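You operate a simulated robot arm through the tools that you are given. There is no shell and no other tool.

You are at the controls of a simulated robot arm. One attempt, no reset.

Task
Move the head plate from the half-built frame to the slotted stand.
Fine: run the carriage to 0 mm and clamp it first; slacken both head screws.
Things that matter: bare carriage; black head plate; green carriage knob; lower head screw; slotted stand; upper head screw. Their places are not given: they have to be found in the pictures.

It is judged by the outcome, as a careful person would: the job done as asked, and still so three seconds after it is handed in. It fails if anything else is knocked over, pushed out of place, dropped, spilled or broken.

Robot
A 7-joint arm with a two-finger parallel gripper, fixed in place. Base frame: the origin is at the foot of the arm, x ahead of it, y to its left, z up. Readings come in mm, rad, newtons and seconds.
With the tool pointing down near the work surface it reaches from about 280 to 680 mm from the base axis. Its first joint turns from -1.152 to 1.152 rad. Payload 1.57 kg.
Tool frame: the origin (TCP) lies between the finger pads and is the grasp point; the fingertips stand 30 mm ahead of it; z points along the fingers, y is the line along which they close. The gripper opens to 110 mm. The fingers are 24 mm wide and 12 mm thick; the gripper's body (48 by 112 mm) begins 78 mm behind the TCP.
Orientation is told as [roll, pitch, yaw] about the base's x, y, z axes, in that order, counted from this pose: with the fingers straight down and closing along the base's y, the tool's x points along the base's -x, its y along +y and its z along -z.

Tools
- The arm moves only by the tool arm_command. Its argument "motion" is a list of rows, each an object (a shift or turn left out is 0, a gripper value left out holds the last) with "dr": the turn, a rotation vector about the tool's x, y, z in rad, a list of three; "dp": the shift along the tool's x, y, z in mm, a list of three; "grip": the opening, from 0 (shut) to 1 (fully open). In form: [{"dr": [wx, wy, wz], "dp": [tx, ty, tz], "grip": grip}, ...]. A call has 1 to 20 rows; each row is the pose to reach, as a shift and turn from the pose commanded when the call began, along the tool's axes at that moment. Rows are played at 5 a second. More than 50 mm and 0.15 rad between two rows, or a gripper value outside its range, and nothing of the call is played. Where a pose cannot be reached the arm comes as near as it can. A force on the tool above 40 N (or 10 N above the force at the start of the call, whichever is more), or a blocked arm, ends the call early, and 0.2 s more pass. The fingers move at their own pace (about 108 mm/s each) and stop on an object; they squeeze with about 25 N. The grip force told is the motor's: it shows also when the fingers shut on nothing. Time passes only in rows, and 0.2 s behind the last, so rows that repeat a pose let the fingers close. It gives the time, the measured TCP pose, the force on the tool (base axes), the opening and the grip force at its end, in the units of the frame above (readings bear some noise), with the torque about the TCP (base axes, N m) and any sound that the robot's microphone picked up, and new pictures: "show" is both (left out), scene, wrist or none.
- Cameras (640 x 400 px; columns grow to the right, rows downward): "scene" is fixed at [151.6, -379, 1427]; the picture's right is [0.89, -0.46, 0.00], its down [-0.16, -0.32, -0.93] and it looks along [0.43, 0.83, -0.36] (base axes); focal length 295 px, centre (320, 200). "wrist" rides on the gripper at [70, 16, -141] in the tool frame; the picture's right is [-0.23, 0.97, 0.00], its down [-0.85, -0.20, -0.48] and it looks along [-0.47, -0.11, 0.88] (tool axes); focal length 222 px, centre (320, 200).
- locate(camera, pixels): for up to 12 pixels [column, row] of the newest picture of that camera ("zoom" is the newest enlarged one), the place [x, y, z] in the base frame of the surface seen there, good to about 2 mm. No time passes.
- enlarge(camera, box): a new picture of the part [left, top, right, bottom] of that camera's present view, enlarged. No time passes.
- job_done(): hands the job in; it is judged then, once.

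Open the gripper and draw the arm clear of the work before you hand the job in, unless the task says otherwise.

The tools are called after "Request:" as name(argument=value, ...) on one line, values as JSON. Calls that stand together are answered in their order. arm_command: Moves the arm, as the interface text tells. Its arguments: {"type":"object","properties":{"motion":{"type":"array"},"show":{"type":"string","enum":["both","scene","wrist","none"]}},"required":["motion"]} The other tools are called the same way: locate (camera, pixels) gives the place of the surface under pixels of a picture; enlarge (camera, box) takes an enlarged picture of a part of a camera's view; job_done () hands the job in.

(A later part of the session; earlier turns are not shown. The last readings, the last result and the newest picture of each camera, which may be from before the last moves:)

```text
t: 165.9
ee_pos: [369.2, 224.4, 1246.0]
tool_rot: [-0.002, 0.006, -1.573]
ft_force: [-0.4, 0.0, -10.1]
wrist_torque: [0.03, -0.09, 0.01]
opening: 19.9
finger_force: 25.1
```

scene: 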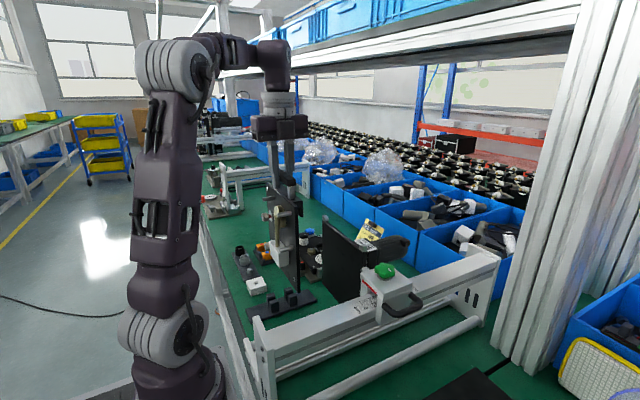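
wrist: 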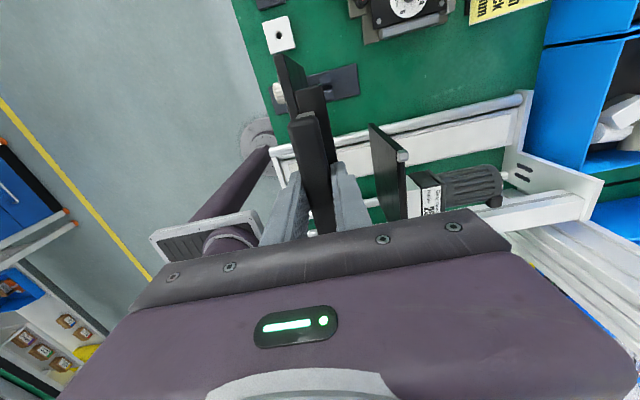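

The head plate is off; the rear mount with lugs and the motor stay on the carriage. I move 60 mm further +y, then turn the plate +90° so it lines up with the stand's slot along x.

Request:
arm_command(motion=[{"dp": [12, 0, 0], "grip": 0}, {"dp": [24, 0, 0], "grip": 0}, {"dp": [36, 0, 0], "grip": 0}, {"dp": [48, 0, 0], "grip": 0}, {"dp": [60, 0, 0], "grip": 0}, {"dp": [61, 0, 0], "dr": [0, 0, -0.11], "grip": 0}, {"dp": [62, 0, 0], "dr": [0, 0, -0.22], "grip": 0}, {"dp": [63, 0, 0], "dr": [0, 0, -0.33], "grip": 0}, {"dp": [64, 0, 0], "dr": [0, 0, -0.45], "grip": 0}, {"dp": [65, 0, 0], "dr": [0, 0, -0.57], "grip": 0}, {"dp": [65, 0, 0], "dr": [0, 0, -0.69], "grip": 0}, {"dp": [65, 0, 0], "dr": [0, 0, -0.81], "grip": 0}, {"dp": [65, 0, 0], "dr": [0, 0, -0.93], "grip": 0}, {"dp": [65, 0, 0], "dr": [0, 0, -1.05], "grip": 0}, {"dp": [65, 0, 0], "dr": [0, 0, -1.17], "grip": 0}, {"dp": [65, 0, 0], "dr": [0, 0, -1.29], "grip": 0}, {"dp": [65, -1, 0], "dr": [0, 0, -1.4], "grip": 0}, {"dp": [65, -2, 0], "dr": [0, 0, -1.5], "grip": 0}, {"dp": [65, -3, 0], "dr": [0, 0, -1.573], "grip": 0}, {"dp": [65, -3, 0], "dr": [0, 0, -1.573], "grip": 0}])

```text
t: 170.1
ee_pos: [365.7, 290.0, 1247.6]
tool_rot: [0.003, 0.002, 0.002]
ft_force: [-0.7, 0.3, -10.3]
wrist_torque: [0.09, 0.03, 0.03]
opening: 19.9
finger_force: 24.4
```

scene: 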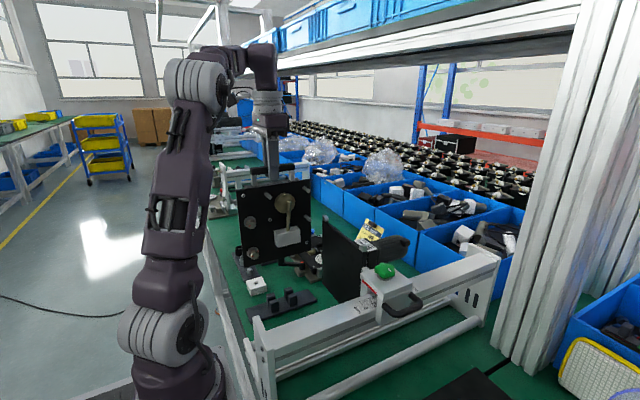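
wrist: 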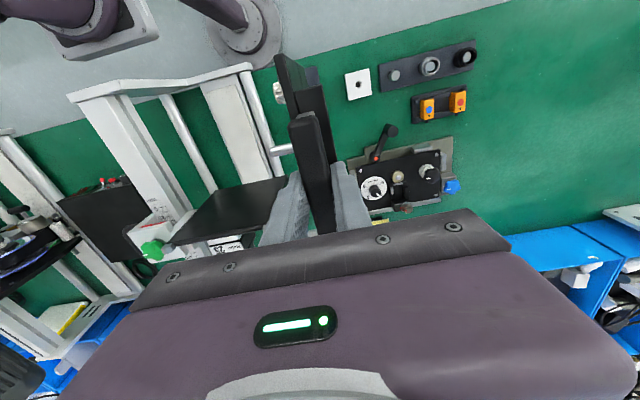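

The plate now faces -y, parallel to the stand. I enlarge the scene to measure plate edges versus the slot.

Request:
enlarge(camera="scene", box=[215, 165, 345, 325])

Request:
enlarge(camera="wrist", box=[250, 40, 360, 160])

```text
2.50 times, centred on (280, 245) of scene
```

zoom: 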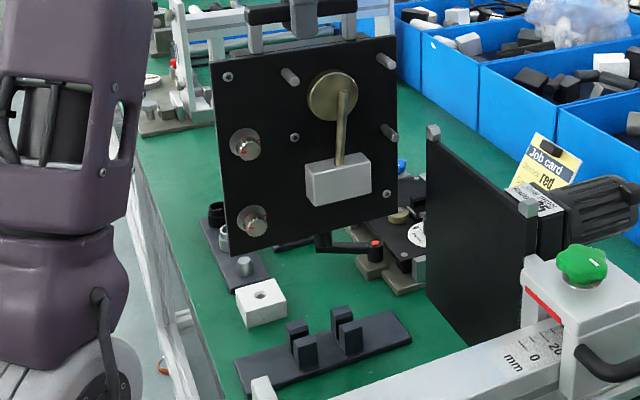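

```text
3.33 times, centred on (305, 100) of wrist
```

zoom: 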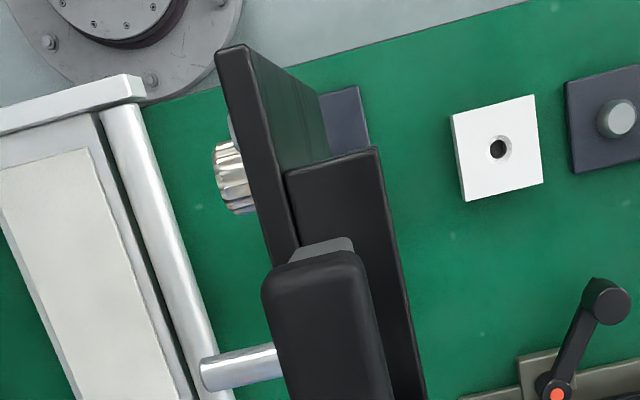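

I locate the plate's edges and stand in the scene zoom.

Request:
enlarge(camera="scene", box=[225, 170, 325, 290])

```text
3.33 times, centred on (275, 230) of scene
```

zoom: 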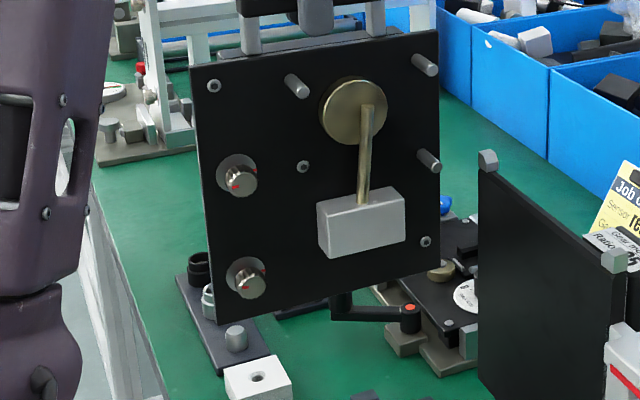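

Request:
locate(camera="zoom", pixels=[[200, 75], [430, 40], [222, 315], [432, 255], [260, 200], [330, 280], [300, 290], [410, 265], [210, 200], [300, 120], [240, 305], [435, 200]])

Request:
locate(camera="zoom", pixels=[[325, 255], [400, 240], [320, 205], [400, 195], [238, 180], [246, 282], [430, 160], [340, 300], [280, 310], [400, 280], [218, 322], [437, 265]])

```text
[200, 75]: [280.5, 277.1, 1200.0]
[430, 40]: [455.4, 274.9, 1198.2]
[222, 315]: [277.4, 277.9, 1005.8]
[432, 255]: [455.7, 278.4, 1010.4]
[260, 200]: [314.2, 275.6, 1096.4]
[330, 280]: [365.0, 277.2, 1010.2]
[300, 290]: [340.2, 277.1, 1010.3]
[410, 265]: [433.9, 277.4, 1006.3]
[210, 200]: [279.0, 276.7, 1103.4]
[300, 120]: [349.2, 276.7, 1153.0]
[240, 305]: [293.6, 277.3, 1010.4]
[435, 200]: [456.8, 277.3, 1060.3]
```

```text
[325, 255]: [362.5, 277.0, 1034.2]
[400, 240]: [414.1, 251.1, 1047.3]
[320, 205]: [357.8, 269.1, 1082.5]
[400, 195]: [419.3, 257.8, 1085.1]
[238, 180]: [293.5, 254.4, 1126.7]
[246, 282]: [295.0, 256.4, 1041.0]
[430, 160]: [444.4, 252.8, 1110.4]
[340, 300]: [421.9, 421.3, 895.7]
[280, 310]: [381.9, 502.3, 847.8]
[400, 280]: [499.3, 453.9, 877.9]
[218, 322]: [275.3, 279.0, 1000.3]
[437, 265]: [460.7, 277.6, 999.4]
```

Plate front face is at y≈277.2 (mid-plane ≈281.2), bottom z≈1000. I measure the prongs with the same camera for consistency.

Request:
enlarge(camera="scene", box=[245, 275, 325, 325])

```text
8.00 times, centred on (285, 300) of scene
```

zoom: 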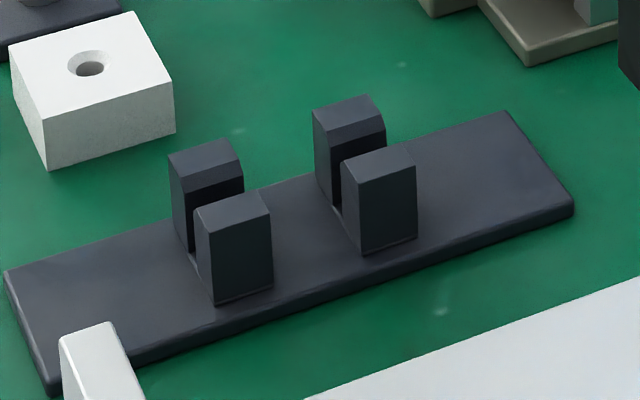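

I locate prong top and inner edges.

Request:
locate(camera="zoom", pixels=[[185, 155], [215, 147], [190, 178], [238, 162], [215, 180], [220, 190], [215, 203], [255, 193], [212, 230], [265, 213], [235, 212], [240, 280]])

Request:
locate(camera="zoom", pixels=[[330, 112], [362, 100], [335, 135], [382, 118], [355, 132], [360, 145], [358, 160], [400, 150], [355, 185], [410, 170], [385, 165], [390, 230]])

```text
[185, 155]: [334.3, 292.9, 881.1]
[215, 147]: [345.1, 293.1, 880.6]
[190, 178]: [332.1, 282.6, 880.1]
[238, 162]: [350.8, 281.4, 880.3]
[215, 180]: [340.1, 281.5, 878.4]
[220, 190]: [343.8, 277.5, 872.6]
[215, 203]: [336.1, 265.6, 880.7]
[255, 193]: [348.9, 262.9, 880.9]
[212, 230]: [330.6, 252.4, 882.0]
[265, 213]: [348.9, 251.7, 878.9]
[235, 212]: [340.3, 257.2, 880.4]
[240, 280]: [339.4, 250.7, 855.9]
```

```text
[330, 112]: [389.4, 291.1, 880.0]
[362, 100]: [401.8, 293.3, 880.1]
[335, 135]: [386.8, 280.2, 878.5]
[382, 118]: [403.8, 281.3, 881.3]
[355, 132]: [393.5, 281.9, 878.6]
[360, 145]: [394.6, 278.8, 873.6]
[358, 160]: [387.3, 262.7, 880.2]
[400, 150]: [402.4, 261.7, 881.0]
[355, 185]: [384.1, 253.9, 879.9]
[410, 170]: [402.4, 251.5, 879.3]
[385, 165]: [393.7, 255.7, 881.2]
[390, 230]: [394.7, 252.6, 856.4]
```

The two cameras differ by 2–3 mm, so I'll compare directly at close range: I shift −4.5 mm in y and lower the plate until its bottom is ~20 mm above the prongs.

Request:
arm_command(motion=[{"dp": [0, -2.5, 10], "grip": 0}, {"dp": [0, -4.5, 20], "grip": 0}, {"dp": [0, -4.5, 30], "grip": 0}, {"dp": [0, -4.5, 40], "grip": 0}, {"dp": [0, -4.5, 50], "grip": 0}, {"dp": [0, -4.5, 60], "grip": 0}, {"dp": [0, -4.5, 70], "grip": 0}, {"dp": [0, -4.5, 80], "grip": 0}, {"dp": [0, -4.5, 90], "grip": 0}, {"dp": [0, -4.5, 97], "grip": 0}, {"dp": [0, -4.5, 97], "grip": 0}])

Request:
enlarge(camera="scene", box=[225, 225, 345, 325])

```text
t: 172.5
ee_pos: [365.4, 286.8, 1149.7]
tool_rot: [0.003, -0.001, 0.001]
ft_force: [-0.9, -0.5, -9.4]
wrist_torque: [0.08, 0.0, 0.0]
opening: 19.7
finger_force: 24.3
```

scene: 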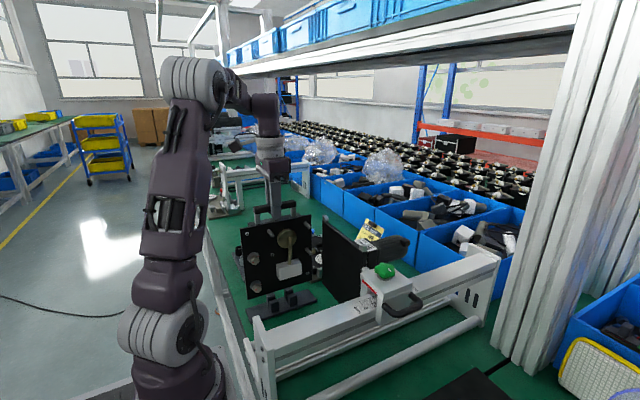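
wrist: 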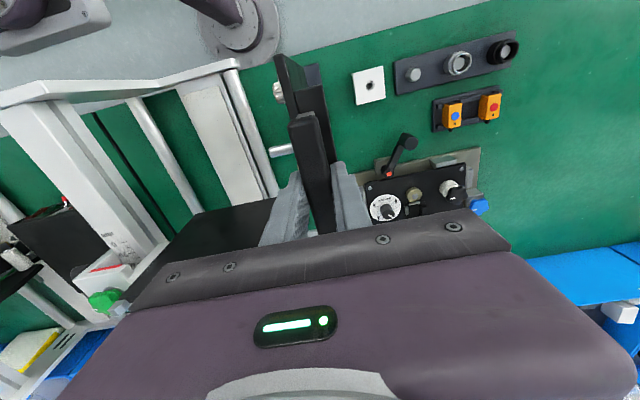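

```text
4.00 times, centred on (285, 275) of scene
```

zoom: 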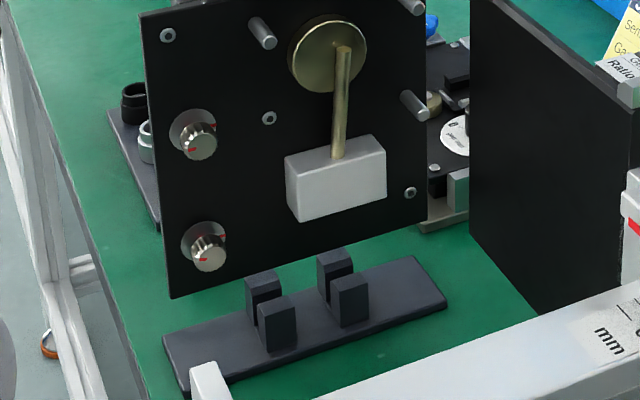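

The plate's bottom edge now hovers just above the prongs. I zoom in and locate both.

Request:
enlarge(camera="scene", box=[262, 270, 342, 320])

Request:
locate(camera="zoom", pixels=[[60, 145], [150, 115], [250, 85], [330, 60], [100, 100], [200, 70], [300, 40], [110, 232], [135, 230], [125, 275], [250, 180], [270, 225]])

```text
8.00 times, centred on (302, 295) of scene
```

zoom: 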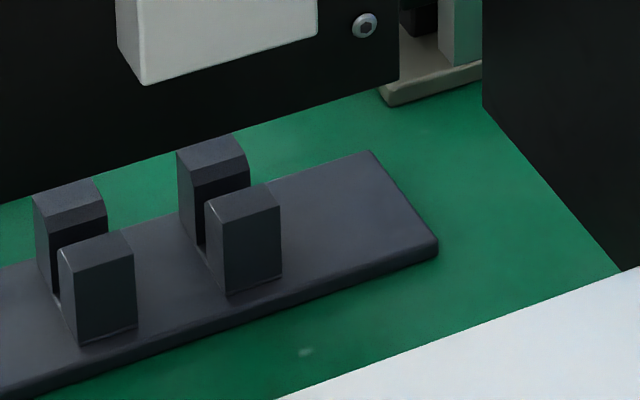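

```text
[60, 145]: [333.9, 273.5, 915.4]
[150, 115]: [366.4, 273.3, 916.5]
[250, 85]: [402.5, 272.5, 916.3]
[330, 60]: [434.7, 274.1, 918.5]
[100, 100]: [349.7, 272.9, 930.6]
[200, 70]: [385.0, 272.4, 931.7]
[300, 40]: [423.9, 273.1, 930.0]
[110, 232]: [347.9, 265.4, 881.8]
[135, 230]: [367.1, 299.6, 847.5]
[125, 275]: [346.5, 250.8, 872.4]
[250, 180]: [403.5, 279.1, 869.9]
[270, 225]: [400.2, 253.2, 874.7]
```

In the scene frame the plate's mid-plane is ≈277.1 and the slot centre ≈273.7, so I shift −3.4 mm in y and lower 16 mm to just above the prong tops for a visual check.

Request:
arm_command(motion=[{"dp": [0, -1.7, 4], "grip": 0}, {"dp": [0, -3.4, 8], "grip": 0}, {"dp": [0, -3.4, 12], "grip": 0}, {"dp": [0, -3.4, 16], "grip": 0}, {"dp": [0, -3.4, 16], "grip": 0}])

Request:
enlarge(camera="scene", box=[255, 270, 319, 315])

```text
t: 173.7
ee_pos: [366.1, 282.6, 1133.3]
tool_rot: [0.004, 0.0, 0.0]
ft_force: [0.2, -0.5, -9.0]
wrist_torque: [0.04, 0.04, 0.0]
opening: 19.5
finger_force: 24.8
```

scene: 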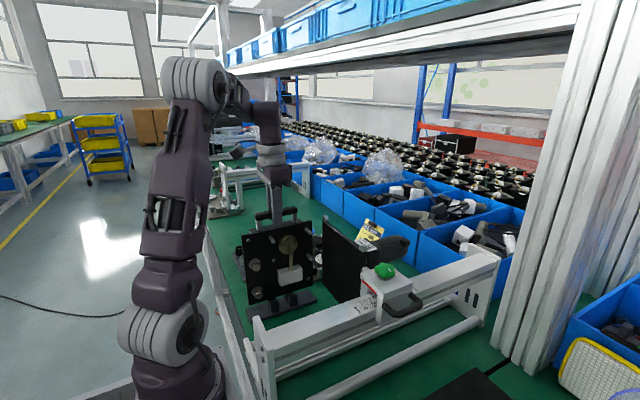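
wrist: 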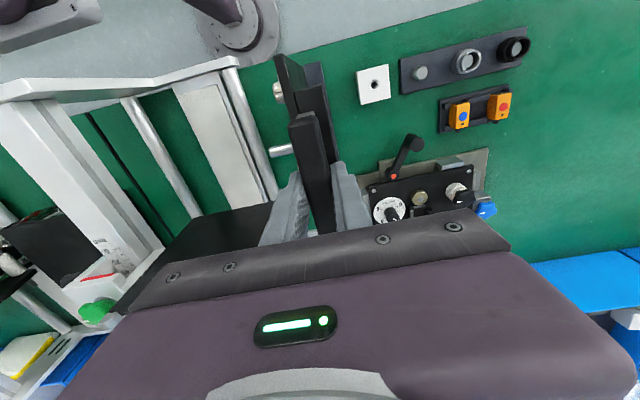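

```text
8.89 times, centred on (287, 292) of scene
```

zoom: 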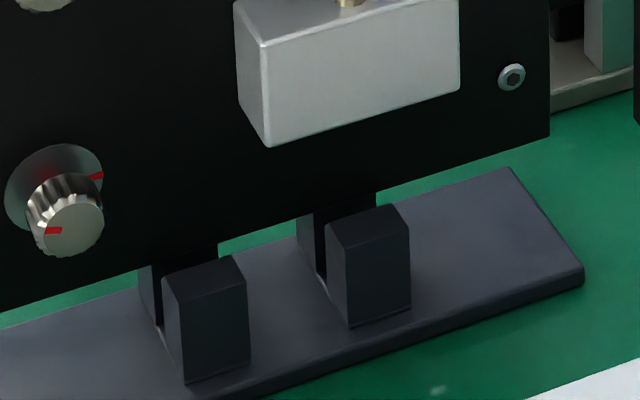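

The plate's edge now lies between the front and rear prongs in view. I locate its face and the prongs again for a relative check.

Request:
locate(camera="zoom", pixels=[[50, 280], [120, 262], [200, 240], [280, 215], [400, 178], [200, 200], [180, 285], [225, 268], [200, 330], [235, 345], [345, 230], [370, 300]])

Request:
locate(camera="zoom", pixels=[[150, 300], [148, 285], [308, 240], [305, 225], [185, 278], [228, 262], [350, 225], [395, 212], [155, 320], [320, 262], [195, 375], [350, 320]])

```text
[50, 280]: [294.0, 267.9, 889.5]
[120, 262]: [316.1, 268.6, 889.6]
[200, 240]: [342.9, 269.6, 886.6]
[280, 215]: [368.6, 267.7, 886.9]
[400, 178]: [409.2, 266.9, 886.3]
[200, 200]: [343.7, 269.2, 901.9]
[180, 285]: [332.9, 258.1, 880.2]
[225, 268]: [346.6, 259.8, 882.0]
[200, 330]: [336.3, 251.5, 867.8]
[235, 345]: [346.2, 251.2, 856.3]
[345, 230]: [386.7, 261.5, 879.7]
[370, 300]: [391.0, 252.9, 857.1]
```

```text
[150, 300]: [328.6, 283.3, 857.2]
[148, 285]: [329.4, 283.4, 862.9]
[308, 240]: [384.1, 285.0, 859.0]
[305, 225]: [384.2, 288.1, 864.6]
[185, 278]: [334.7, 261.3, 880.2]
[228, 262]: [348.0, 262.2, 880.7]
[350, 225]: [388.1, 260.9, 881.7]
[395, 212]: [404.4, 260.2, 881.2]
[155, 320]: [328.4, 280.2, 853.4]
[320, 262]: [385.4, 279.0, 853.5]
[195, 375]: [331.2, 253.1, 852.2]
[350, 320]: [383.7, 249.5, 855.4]
```

Plate face at y≈268.3 (mid ≈272.3) versus slot centre ≈274.1: I shift +1.7 mm in y and lower 18 mm into the slot mouth, watching forces.

Request:
arm_command(motion=[{"dp": [0, 1.7, 0], "grip": 0}, {"dp": [0, 1.7, 3], "grip": 0}, {"dp": [0, 1.7, 6], "grip": 0}, {"dp": [0, 1.7, 9], "grip": 0}, {"dp": [0, 1.7, 12], "grip": 0}, {"dp": [0, 1.7, 15], "grip": 0}, {"dp": [0, 1.7, 18], "grip": 0}, {"dp": [0, 1.7, 18], "grip": 0}])

Request:
enlarge(camera="scene", box=[255, 270, 319, 315])

```text
t: 175.5
ee_pos: [364.9, 284.3, 1117.1]
tool_rot: [0.005, -0.001, -0.001]
ft_force: [0.6, -0.6, -10.1]
wrist_torque: [0.05, 0.04, 0.02]
opening: 19.8
finger_force: 25.2
```

scene: 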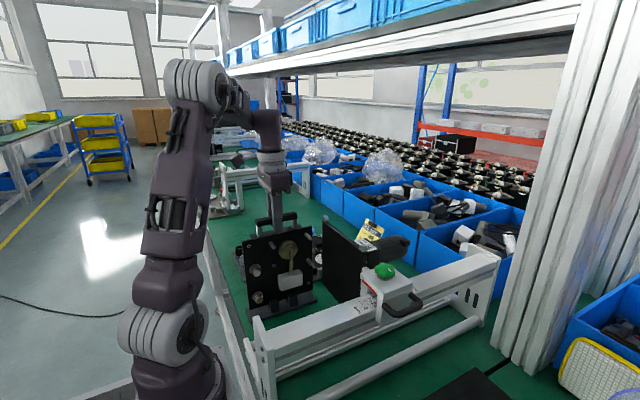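
wrist: 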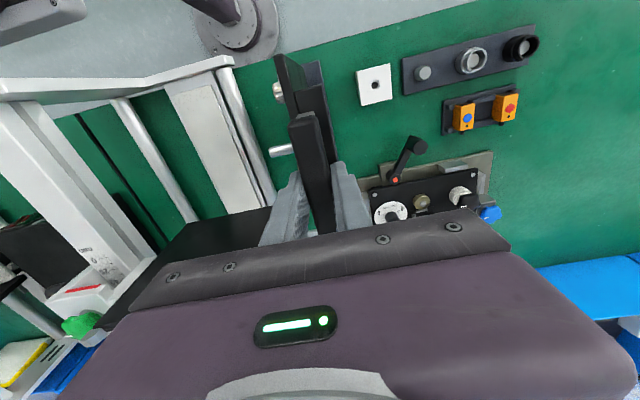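

```text
8.89 times, centred on (287, 292) of scene
```

zoom: 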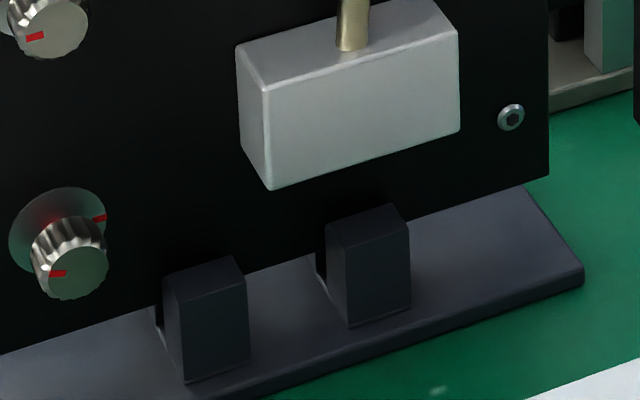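

No side force and the full weight is still hanging, so the plate is inside the slot freely. I check the white block's clearance over the front prong before lowering further.

Request:
locate(camera="zoom", pixels=[[272, 184], [300, 177], [400, 146], [455, 128], [350, 222], [395, 210], [240, 130], [30, 345], [100, 325], [540, 175], [300, 260], [450, 205]])

```text
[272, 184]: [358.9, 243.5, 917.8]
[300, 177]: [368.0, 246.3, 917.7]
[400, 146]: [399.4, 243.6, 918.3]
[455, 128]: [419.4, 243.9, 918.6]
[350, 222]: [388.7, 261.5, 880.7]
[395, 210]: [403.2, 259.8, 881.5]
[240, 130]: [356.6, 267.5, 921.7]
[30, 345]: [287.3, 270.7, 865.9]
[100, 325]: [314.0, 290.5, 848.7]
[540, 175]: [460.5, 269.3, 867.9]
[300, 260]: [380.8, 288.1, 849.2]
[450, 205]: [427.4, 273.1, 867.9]
```

White block bottom is at z≈917 versus prong tops 881, fine. Plate bottom is ≈867; I lower in small steps to the slot floor, checking the load.

Request:
arm_command(motion=[{"dp": [0, 0, 3], "grip": 0}, {"dp": [0, 0, 6], "grip": 0}, {"dp": [0, 0, 9], "grip": 0}, {"dp": [0, 0, 12], "grip": 0}, {"dp": [0, 0, 14], "grip": 0}, {"dp": [0, 0, 14], "grip": 0}], show="none")

```text
t: 176.9
ee_pos: [366.0, 283.9, 1101.9]
tool_rot: [0.003, 0.002, 0.001]
ft_force: [-0.4, 0.0, -10.5]
wrist_torque: [0.08, 0.05, 0.0]
opening: 19.9
finger_force: 25.3
```

Still hanging freely (−10.5 N). I lower 1 mm at a time until the load is taken by the stand.

Request:
arm_command(motion=[{"dp": [0, 0, 1], "grip": 0}, {"dp": [0, 0, 2], "grip": 0}, {"dp": [0, 0, 2], "grip": 0}], show="none")

Request:
arm_command(motion=[{"dp": [0, 0, 1], "grip": 0}, {"dp": [0, 0, 1], "grip": 0}], show="none")

Request:
arm_command(motion=[{"dp": [0, 0, 1], "grip": 0}, {"dp": [0, 0, 1], "grip": 0}], show="scene")

```text
t: 177.7
ee_pos: [365.6, 285.4, 1100.8]
tool_rot: [0.005, -0.004, -0.002]
ft_force: [-2.6, 1.2, 28.4]
wrist_torque: [-0.16, 0.4, -0.04]
opening: 19.7
finger_force: 25.2
```

```text
t: 178.1
ee_pos: [365.4, 285.6, 1100.5]
tool_rot: [0.007, -0.004, 0.001]
ft_force: [-3.0, -1.8, 6.8]
wrist_torque: [-0.44, 0.13, -0.11]
opening: 19.9
finger_force: 25.0
stopped in row 1: the force on the tool passed its limit at 44 N (the readings are from after the stop); the commanded pose is now the measured one
```

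```text
t: 178.7
ee_pos: [367.4, 286.0, 1101.6]
tool_rot: [0.01, -0.007, 0.001]
ft_force: [-7.2, -0.4, 34.4]
wrist_torque: [-0.23, 0.83, -0.21]
opening: 19.8
finger_force: 25.1
```

scene: 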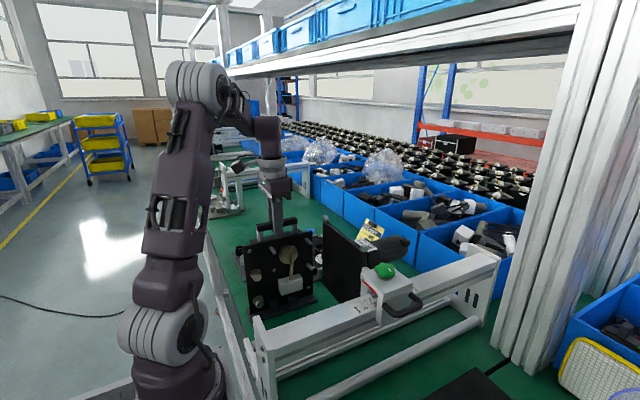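

The plate is on the slot floor (now pressing 34 N). I ease up ~1.8 mm to unload, then check.

Request:
arm_command(motion=[{"dp": [0, 0, -0.8], "grip": 0}, {"dp": [0, 0, -1.6], "grip": 0}, {"dp": [0, 0, -1.6], "grip": 0}])

Request:
enlarge(camera="scene", box=[225, 205, 345, 325])

```text
t: 179.5
ee_pos: [366.5, 285.2, 1101.6]
tool_rot: [0.007, -0.003, 0.0]
ft_force: [-1.3, -0.3, 11.9]
wrist_torque: [-0.15, -0.35, -0.04]
opening: 19.7
finger_force: 25.1
```

scene: 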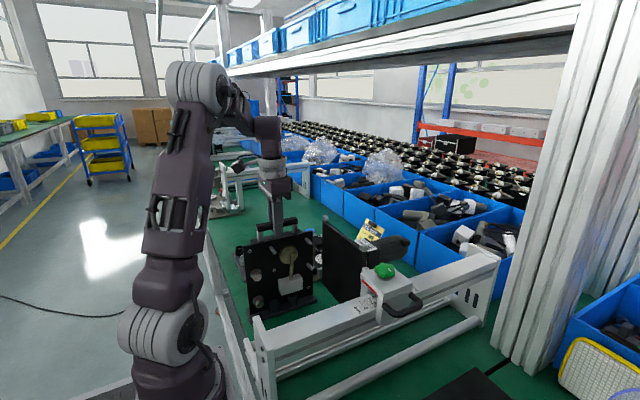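
wrist: 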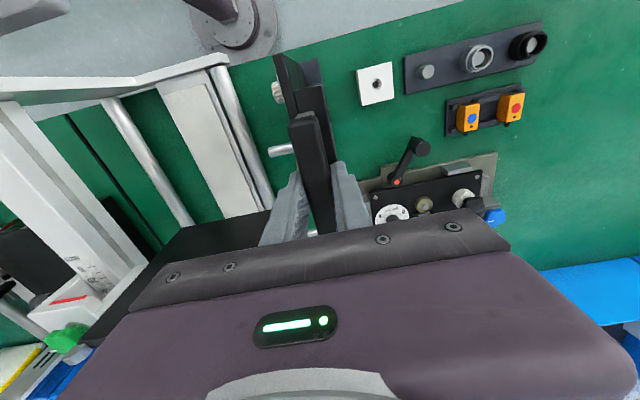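

```text
3.33 times, centred on (285, 265) of scene
```

zoom: 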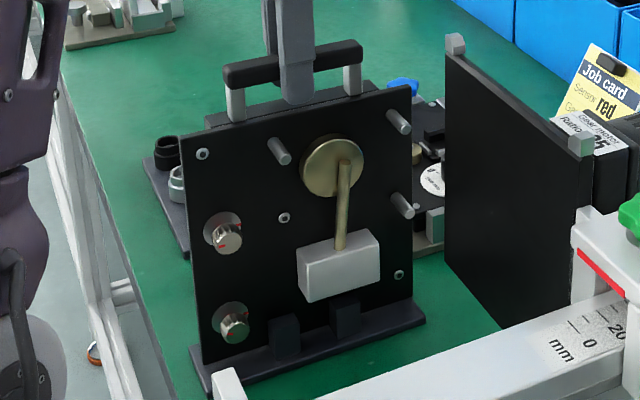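

The plate sits in the stand behind the front prongs. I check the bottom height and verticality by locating points on it.

Request:
locate(camera="zoom", pixels=[[205, 358], [240, 345], [400, 297], [195, 140], [405, 95], [300, 120], [250, 300], [400, 250], [380, 310], [330, 325], [188, 140], [408, 90]])

Request:
arm_command(motion=[{"dp": [0, 0, -0.7], "grip": 0}, {"dp": [0, 0, -0.7], "grip": 0}], show="none")

```text
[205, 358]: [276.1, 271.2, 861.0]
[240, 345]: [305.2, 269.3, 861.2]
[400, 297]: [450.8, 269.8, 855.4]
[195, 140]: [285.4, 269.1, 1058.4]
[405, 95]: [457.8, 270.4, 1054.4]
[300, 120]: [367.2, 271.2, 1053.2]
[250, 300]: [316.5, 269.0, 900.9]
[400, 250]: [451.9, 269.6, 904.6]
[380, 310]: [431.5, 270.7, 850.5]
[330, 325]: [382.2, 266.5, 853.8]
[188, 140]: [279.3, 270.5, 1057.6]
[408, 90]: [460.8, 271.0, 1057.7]
```

```text
t: 180.1
ee_pos: [366.0, 285.2, 1101.1]
tool_rot: [0.006, -0.002, 0.001]
ft_force: [-0.2, -0.3, -10.4]
wrist_torque: [0.02, 0.01, 0.0]
opening: 20.1
finger_force: 24.9
```

The plate is vertical and hanging a fraction of a millimetre above the floor. I set it down 0.4 mm, then open the gripper.

Request:
arm_command(motion=[{"dp": [0, 0, 0.4], "grip": 0}, {"dp": [0, 0, 0.4], "grip": 0}, {"dp": [0, 0, 0.4], "grip": 0.22}, {"dp": [0, 0, 0.4], "grip": 0.3}, {"dp": [0, 0, 0.4], "grip": 0.4}, {"dp": [0, 0, 0.4], "grip": 0.45}, {"dp": [0, 0, 0.4], "grip": 0.45}])

Request:
enlarge(camera="scene", box=[225, 205, 345, 325])

```text
t: 181.7
ee_pos: [366.5, 285.9, 1101.6]
tool_rot: [0.007, -0.003, 0.001]
ft_force: [-0.6, 0.3, 1.4]
wrist_torque: [-0.01, -0.01, 0.05]
opening: 49.5
finger_force: 0.1
```

scene: 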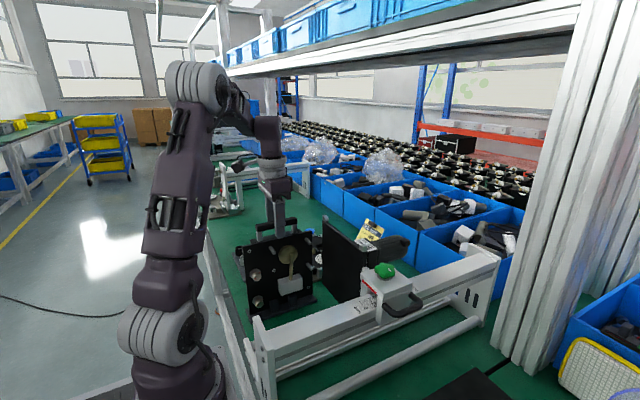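
wrist: 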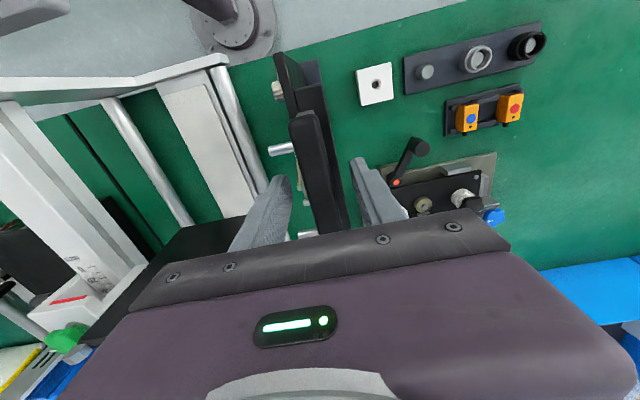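

```text
3.33 times, centred on (285, 265) of scene
```

zoom: 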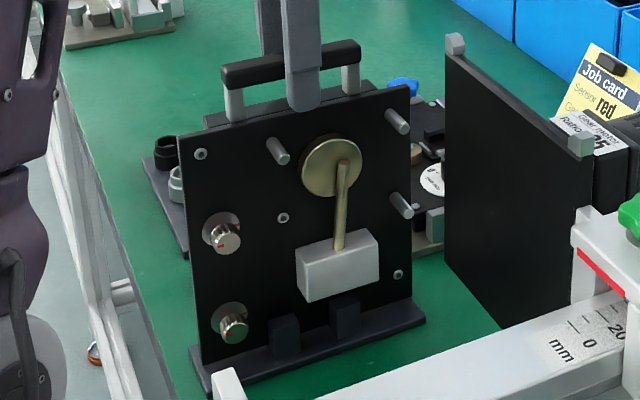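

The plate stands by itself in the stand. I raise the gripper straight up, clear of the handle.

Request:
arm_command(motion=[{"dp": [0, 0, -8], "grip": 0.45}, {"dp": [0, 0, -20], "grip": 0.45}, {"dp": [0, 0, -40], "grip": 0.45}, {"dp": [0, 0, -70], "grip": 0.45}, {"dp": [0, 0, -100], "grip": 0.45}, {"dp": [0, 0, -130], "grip": 0.45}, {"dp": [0, 0, -130], "grip": 0.45}])

Request:
enlarge(camera="scene", box=[225, 205, 345, 325])

```text
t: 183.3
ee_pos: [364.7, 283.5, 1232.2]
tool_rot: [0.007, -0.003, 0.001]
ft_force: [0.1, -0.5, -0.3]
wrist_torque: [-0.02, -0.02, 0.0]
opening: 49.7
finger_force: 0.0
```

scene: 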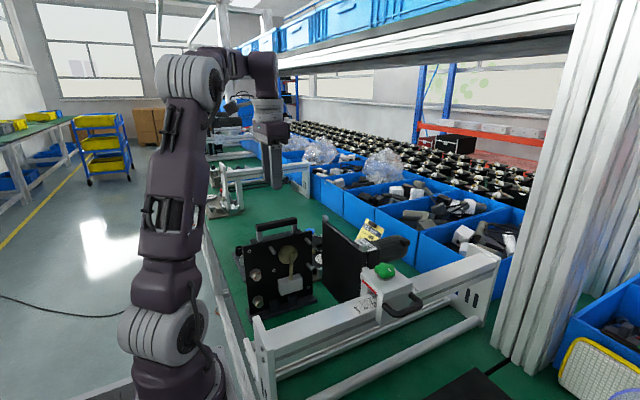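
wrist: 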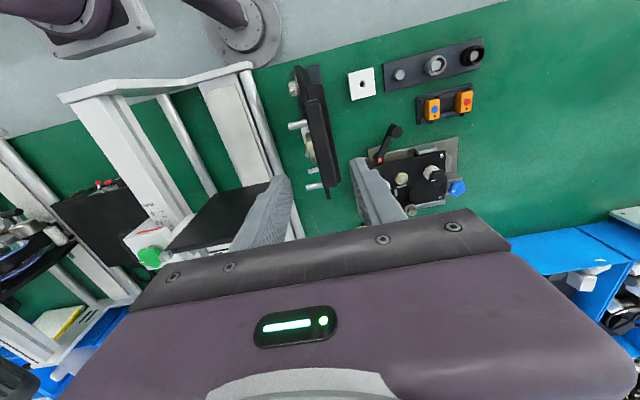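

```text
3.33 times, centred on (285, 265) of scene
```

zoom: 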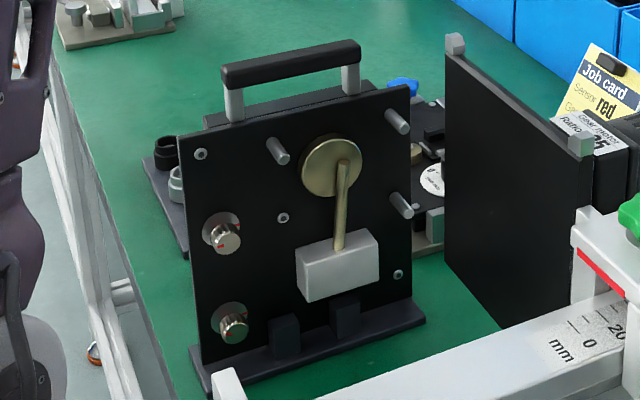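

Released cleanly. I check the plate's lean, the carriage pointer and the knob once more.

Request:
locate(camera="zoom", pixels=[[205, 358], [240, 345], [400, 290], [190, 150], [405, 100], [300, 125], [250, 300], [400, 250], [260, 72], [350, 55], [230, 380], [420, 318]])

Request:
enlarge(camera="scene", box=[340, 255, 420, 315])

```text
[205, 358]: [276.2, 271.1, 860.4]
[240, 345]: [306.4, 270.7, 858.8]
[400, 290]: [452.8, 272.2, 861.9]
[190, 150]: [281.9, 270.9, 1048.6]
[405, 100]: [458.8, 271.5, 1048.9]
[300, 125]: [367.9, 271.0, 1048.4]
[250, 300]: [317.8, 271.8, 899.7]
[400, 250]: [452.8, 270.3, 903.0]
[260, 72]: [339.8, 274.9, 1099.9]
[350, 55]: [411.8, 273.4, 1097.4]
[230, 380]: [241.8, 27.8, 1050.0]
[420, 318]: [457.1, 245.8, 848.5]
```

```text
6.67 times, centred on (380, 285) of scene
```

zoom: 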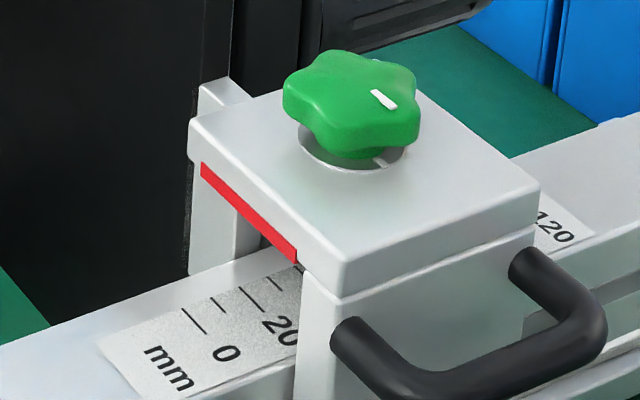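

The plate stands vertical (face y≈271 top and bottom). I compare the pointer with the earlier stop reading in the same enlarged box.

Request:
enlarge(camera="scene", box=[340, 275, 404, 315])

Request:
locate(camera="zoom", pixels=[[215, 62], [280, 118], [345, 185], [208, 282], [293, 248], [245, 258]])

```text
10.00 times, centred on (372, 295) of scene
```

zoom: 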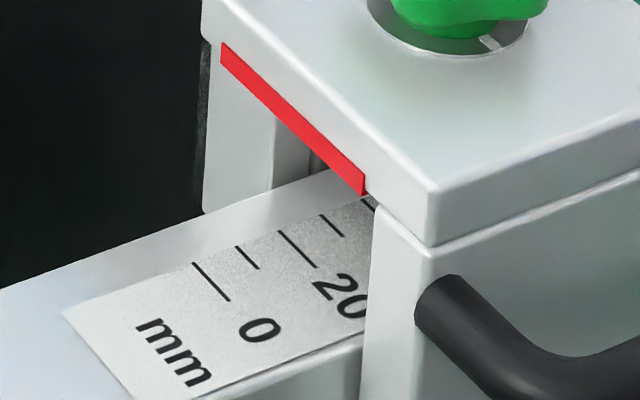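

```text
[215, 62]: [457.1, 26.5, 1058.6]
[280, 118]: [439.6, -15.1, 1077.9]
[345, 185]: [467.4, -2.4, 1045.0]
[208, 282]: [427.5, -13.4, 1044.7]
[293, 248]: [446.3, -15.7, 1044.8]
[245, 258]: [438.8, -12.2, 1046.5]
```

The carriage has crept about 2.6 mm off its stop during the screw work. I will re-zero it: first I move back above the knob at yaw −90°.

Request:
arm_command(motion=[{"dp": [-2, -6, -15], "dr": [0, 0, 0.06], "grip": 0.6}, {"dp": [-8, -22, -30], "dr": [0, 0, 0.15], "grip": 0.6}, {"dp": [-17, -46, -30], "dr": [0, 0, 0.27], "grip": 0.6}, {"dp": [-26, -70, -30], "dr": [0, 0, 0.39], "grip": 0.6}, {"dp": [-35, -94, -30], "dr": [0, 0, 0.51], "grip": 0.6}, {"dp": [-44, -118, -30], "dr": [0, 0, 0.63], "grip": 0.6}, {"dp": [-53, -142, -30], "dr": [0, 0, 0.75], "grip": 0.6}, {"dp": [-62, -166, -30], "dr": [0, 0, 0.87], "grip": 0.6}, {"dp": [-71, -190, -30], "dr": [0, 0, 0.99], "grip": 0.6}, {"dp": [-80, -214, -30], "dr": [0, 0, 1.11], "grip": 0.6}, {"dp": [-89, -238, -30], "dr": [0, 0, 1.23], "grip": 0.6}, {"dp": [-98, -262, -30], "dr": [0, 0, 1.35], "grip": 0.6}, {"dp": [-107, -286, -30], "dr": [0, 0, 1.47], "grip": 0.6}, {"dp": [-112.3, -298.5, -30], "dr": [0, 0, 1.571], "grip": 0.6}, {"dp": [-112.3, -298.5, -30], "dr": [0, 0, 1.571], "grip": 0.6}])

Request:
enlarge(camera="wrist", box=[260, 80, 380, 190])

```text
t: 186.5
ee_pos: [478.2, -15.6, 1259.9]
tool_rot: [0.003, 0.007, -1.573]
ft_force: [0.6, -0.1, -0.2]
wrist_torque: [-0.02, 0.02, -0.03]
opening: 66.0
finger_force: 0.1
```

scene: 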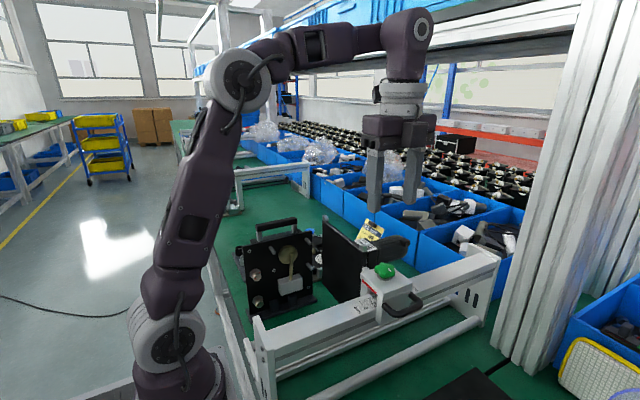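
wrist: 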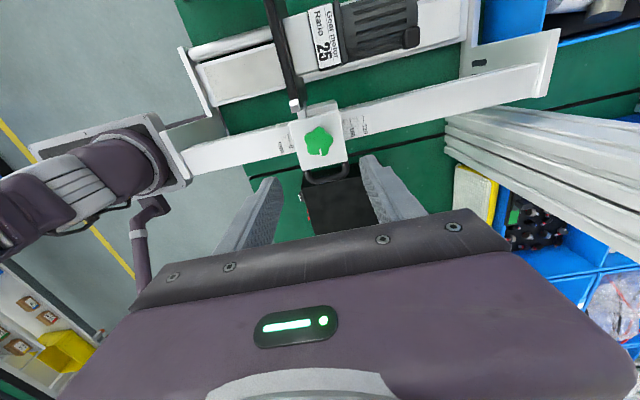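

```text
3.64 times, centred on (320, 135) of wrist
```

zoom: 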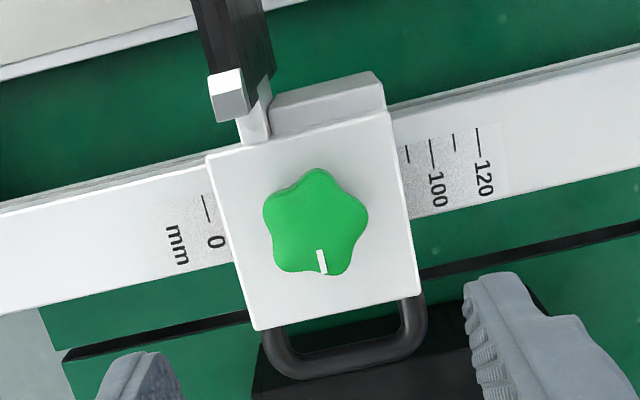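

I locate the knob lobes for a precise grip.

Request:
locate(camera="zoom", pixels=[[315, 173], [364, 208], [345, 268], [283, 268], [267, 215], [316, 222], [322, 270], [320, 252], [207, 160], [255, 325], [420, 290], [388, 115]])

```text
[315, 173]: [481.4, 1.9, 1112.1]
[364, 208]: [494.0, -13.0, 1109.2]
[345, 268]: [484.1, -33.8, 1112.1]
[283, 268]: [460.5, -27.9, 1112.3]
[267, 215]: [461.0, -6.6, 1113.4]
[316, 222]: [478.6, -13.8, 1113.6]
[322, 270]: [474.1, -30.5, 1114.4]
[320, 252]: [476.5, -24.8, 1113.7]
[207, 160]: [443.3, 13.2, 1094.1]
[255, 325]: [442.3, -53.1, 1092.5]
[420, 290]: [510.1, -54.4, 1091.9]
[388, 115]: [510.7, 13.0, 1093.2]
```

Knob centre ≈(476.4,-15.9), lobes ~4.5° off axis. I trim yaw, descend and grip the knob.

Request:
arm_command(motion=[{"dp": [-0.3, -1.8, 40], "dr": [0, 0, -0.08], "grip": 0.6}, {"dp": [-0.3, -1.8, 80], "dr": [0, 0, -0.08], "grip": 0.6}, {"dp": [-0.3, -1.8, 110], "dr": [0, 0, -0.08], "grip": 0.6}, {"dp": [-0.3, -1.8, 125], "dr": [0, 0, -0.08], "grip": 0.6}, {"dp": [-0.3, -1.8, 131], "dr": [0, 0, -0.08], "grip": 0.6}, {"dp": [-0.3, -1.8, 131], "dr": [0, 0, -0.08], "grip": 0.6}, {"dp": [-0.3, -1.8, 131], "dr": [0, 0, -0.08], "grip": 0}, {"dp": [-0.3, -1.8, 131], "dr": [0, 0, -0.08], "grip": 0}, {"dp": [-0.3, -1.8, 131], "dr": [0, 0, -0.08], "grip": 0}, {"dp": [-0.3, -1.8, 131], "dr": [0, 0, -0.08], "grip": 0}], show="wrist")

```text
t: 188.7
ee_pos: [477.1, -15.3, 1129.9]
tool_rot: [0.003, 0.007, -1.49]
ft_force: [-9.6, -0.5, -1.8]
wrist_torque: [0.08, 0.42, 0.0]
opening: 36.2
finger_force: 42.9
```

wrist: 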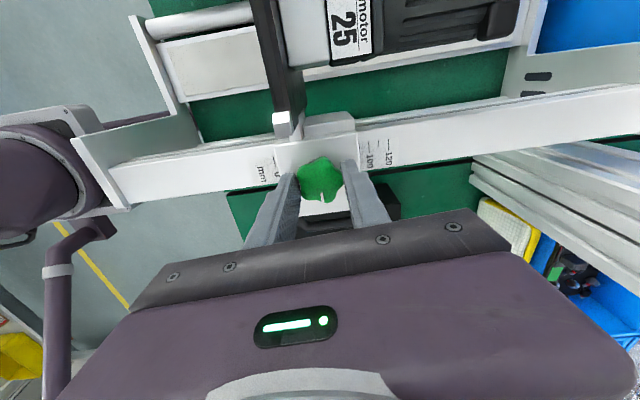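

Gripped. I loosen it 1.0 rad counter-clockwise while following up slightly, then push toward the stop.

Request:
arm_command(motion=[{"dp": [0, -0.5, 0], "dr": [0, 0, -0.1], "grip": 0}, {"dp": [0, -0.5, -0.2], "dr": [0, 0, -0.2], "grip": 0}, {"dp": [0, -0.5, -0.3], "dr": [0, 0, -0.3], "grip": 0}, {"dp": [0, -0.5, -0.4], "dr": [0, 0, -0.4], "grip": 0}, {"dp": [0, -0.5, -0.5], "dr": [0, 0, -0.5], "grip": 0}, {"dp": [0, -0.5, -0.6], "dr": [0, 0, -0.6], "grip": 0}, {"dp": [0, -0.5, -0.8], "dr": [0, 0, -0.7], "grip": 0}, {"dp": [0, -0.5, -0.9], "dr": [0, 0, -0.8], "grip": 0}, {"dp": [0, -0.5, -1.0], "dr": [0, 0, -0.9], "grip": 0}, {"dp": [0, -0.5, -1.2], "dr": [0, 0, -1.0], "grip": 0}, {"dp": [0, -1.5, -1.2], "dr": [0, 0, -1.0], "grip": 0}, {"dp": [0.1, -2.7, -1.2], "dr": [0, 0, -1.0], "grip": 0}, {"dp": [0.1, -3.7, -1.2], "dr": [0, 0, -1.0], "grip": 0}, {"dp": [0.1, -3.7, -1.2], "dr": [0, 0, -1.0], "grip": 0}], show="scene")

Request:
enlarge(camera="scene", box=[340, 275, 404, 315])

```text
t: 191.7
ee_pos: [472.4, -15.8, 1131.0]
tool_rot: [0.007, -0.002, -0.49]
ft_force: [3.9, -22.4, 8.0]
wrist_torque: [-1.07, -1.04, -0.05]
opening: 35.7
finger_force: 43.2
```

scene: 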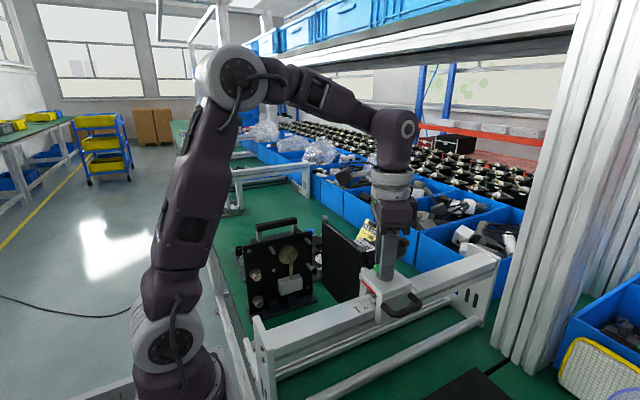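

```text
10.00 times, centred on (372, 295) of scene
```

zoom: 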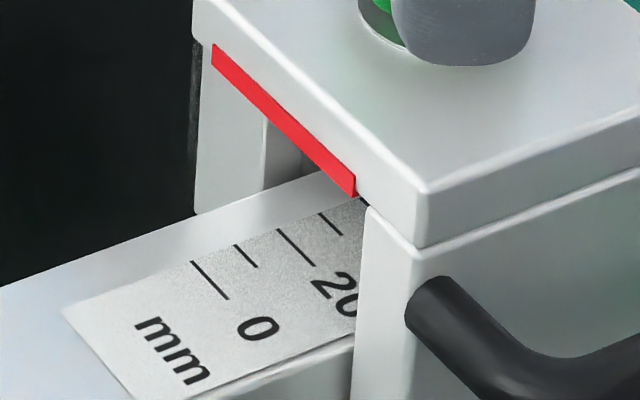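

The pointer is back near the earlier stop with only 4 N of push. Now that the head is off I test whether the carriage can go further toward the 0 tick (and relieve the y-force).

Request:
arm_command(motion=[{"dp": [-0.7, -1.3, 0], "grip": 0}, {"dp": [0.2, -1.8, 0], "grip": 0}, {"dp": [1.1, -2.3, 0], "grip": 0}, {"dp": [1.9, -2.7, 0], "grip": 0}, {"dp": [1.9, -2.7, 0], "grip": 0}], show="scene")

Request:
enlarge(camera="scene", box=[340, 275, 404, 315])

```text
t: 192.9
ee_pos: [473.4, -15.9, 1131.1]
tool_rot: [0.011, -0.006, -0.489]
ft_force: [31.8, -7.5, 8.3]
wrist_torque: [-0.23, -0.57, 0.02]
opening: 35.7
finger_force: 43.1
```

scene: 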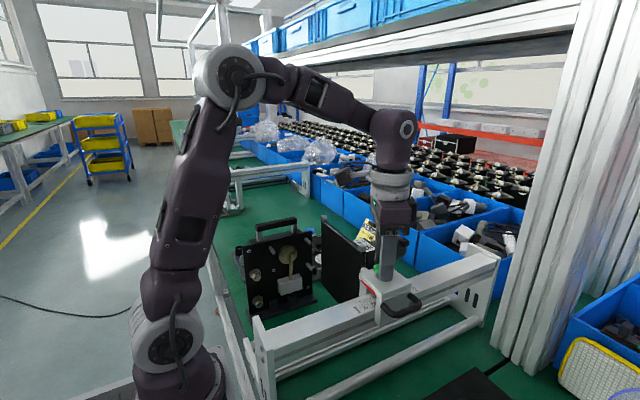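

```text
10.00 times, centred on (372, 295) of scene
```

zoom: 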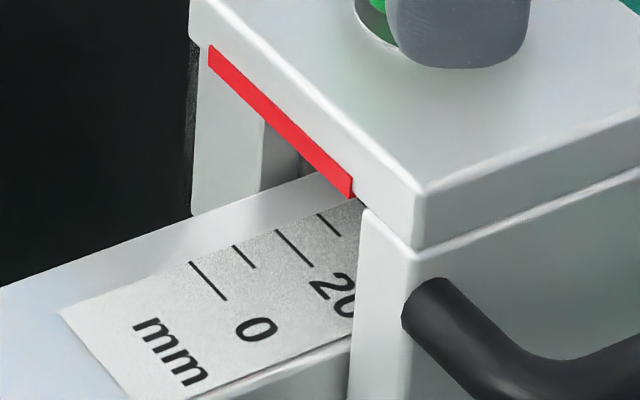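

It is the same hard stop even without the head, so this end stop is the 0 mm position. I ease the push slightly and retighten the knob clockwise.

Request:
arm_command(motion=[{"dp": [-0.8, 0.4, 0], "grip": 0}, {"dp": [-0.8, 0.4, 0.1], "dr": [0, 0, 0.1], "grip": 0}, {"dp": [-0.8, 0.4, 0.3], "dr": [0, 0, 0.2], "grip": 0}, {"dp": [-0.8, 0.4, 0.4], "dr": [0, 0, 0.3], "grip": 0}, {"dp": [-0.8, 0.4, 0.5], "dr": [0, 0, 0.4], "grip": 0}, {"dp": [-0.8, 0.4, 0.7], "dr": [0, 0, 0.5], "grip": 0}, {"dp": [-0.8, 0.4, 0.8], "dr": [0, 0, 0.6], "grip": 0}, {"dp": [-0.8, 0.4, 0.9], "dr": [0, 0, 0.7], "grip": 0}, {"dp": [-0.8, 0.4, 1.0], "dr": [0, 0, 0.8], "grip": 0}, {"dp": [-0.8, 0.4, 1.1], "dr": [0, 0, 0.9], "grip": 0}, {"dp": [-0.8, 0.4, 1.2], "dr": [0, 0, 1.0], "grip": 0}, {"dp": [-0.8, 0.4, 1.2], "dr": [0, 0, 1.0], "grip": 0}], show="scene")

Request:
enlarge(camera="scene", box=[340, 275, 404, 315])

```text
t: 195.5
ee_pos: [475.1, -14.2, 1129.5]
tool_rot: [0.012, 0.007, -1.489]
ft_force: [36.6, 14.1, 1.3]
wrist_torque: [0.0, -0.63, 0.38]
opening: 35.9
finger_force: 42.9
```

scene: 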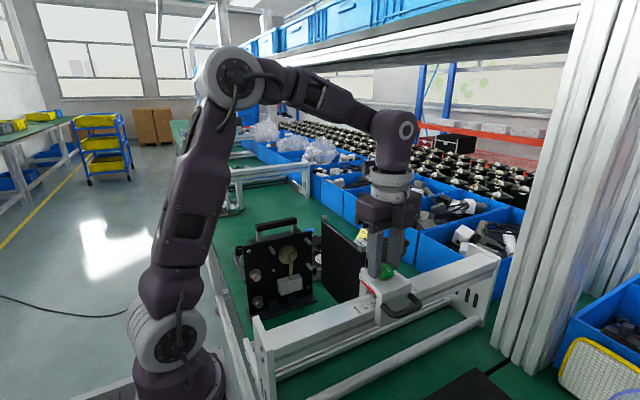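

```text
10.00 times, centred on (372, 295) of scene
```

zoom: 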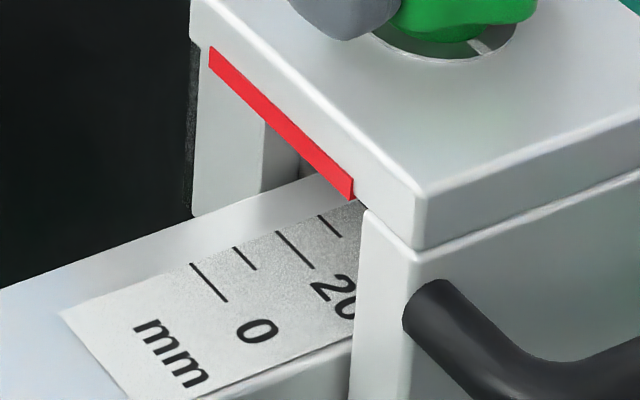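

Torque is up to 0.38 N·m and the pointer is at the stop. I relieve side load a little and give a final 0.12 rad firm turn.

Request:
arm_command(motion=[{"dp": [0.7, 1.0, 0], "grip": 0}, {"dp": [0.7, 1.0, 0], "dr": [0, 0, 0.06], "grip": 0}, {"dp": [0.7, 1.0, 0], "dr": [0, 0, 0.12], "grip": 0}, {"dp": [0.7, 1.0, 0], "dr": [0, 0, 0.12], "grip": 0}], show="none")

```text
t: 196.5
ee_pos: [473.9, -14.8, 1129.0]
tool_rot: [0.009, 0.007, -1.612]
ft_force: [29.6, 6.4, -0.8]
wrist_torque: [0.15, -0.51, 0.31]
opening: 36.0
finger_force: 42.6
```

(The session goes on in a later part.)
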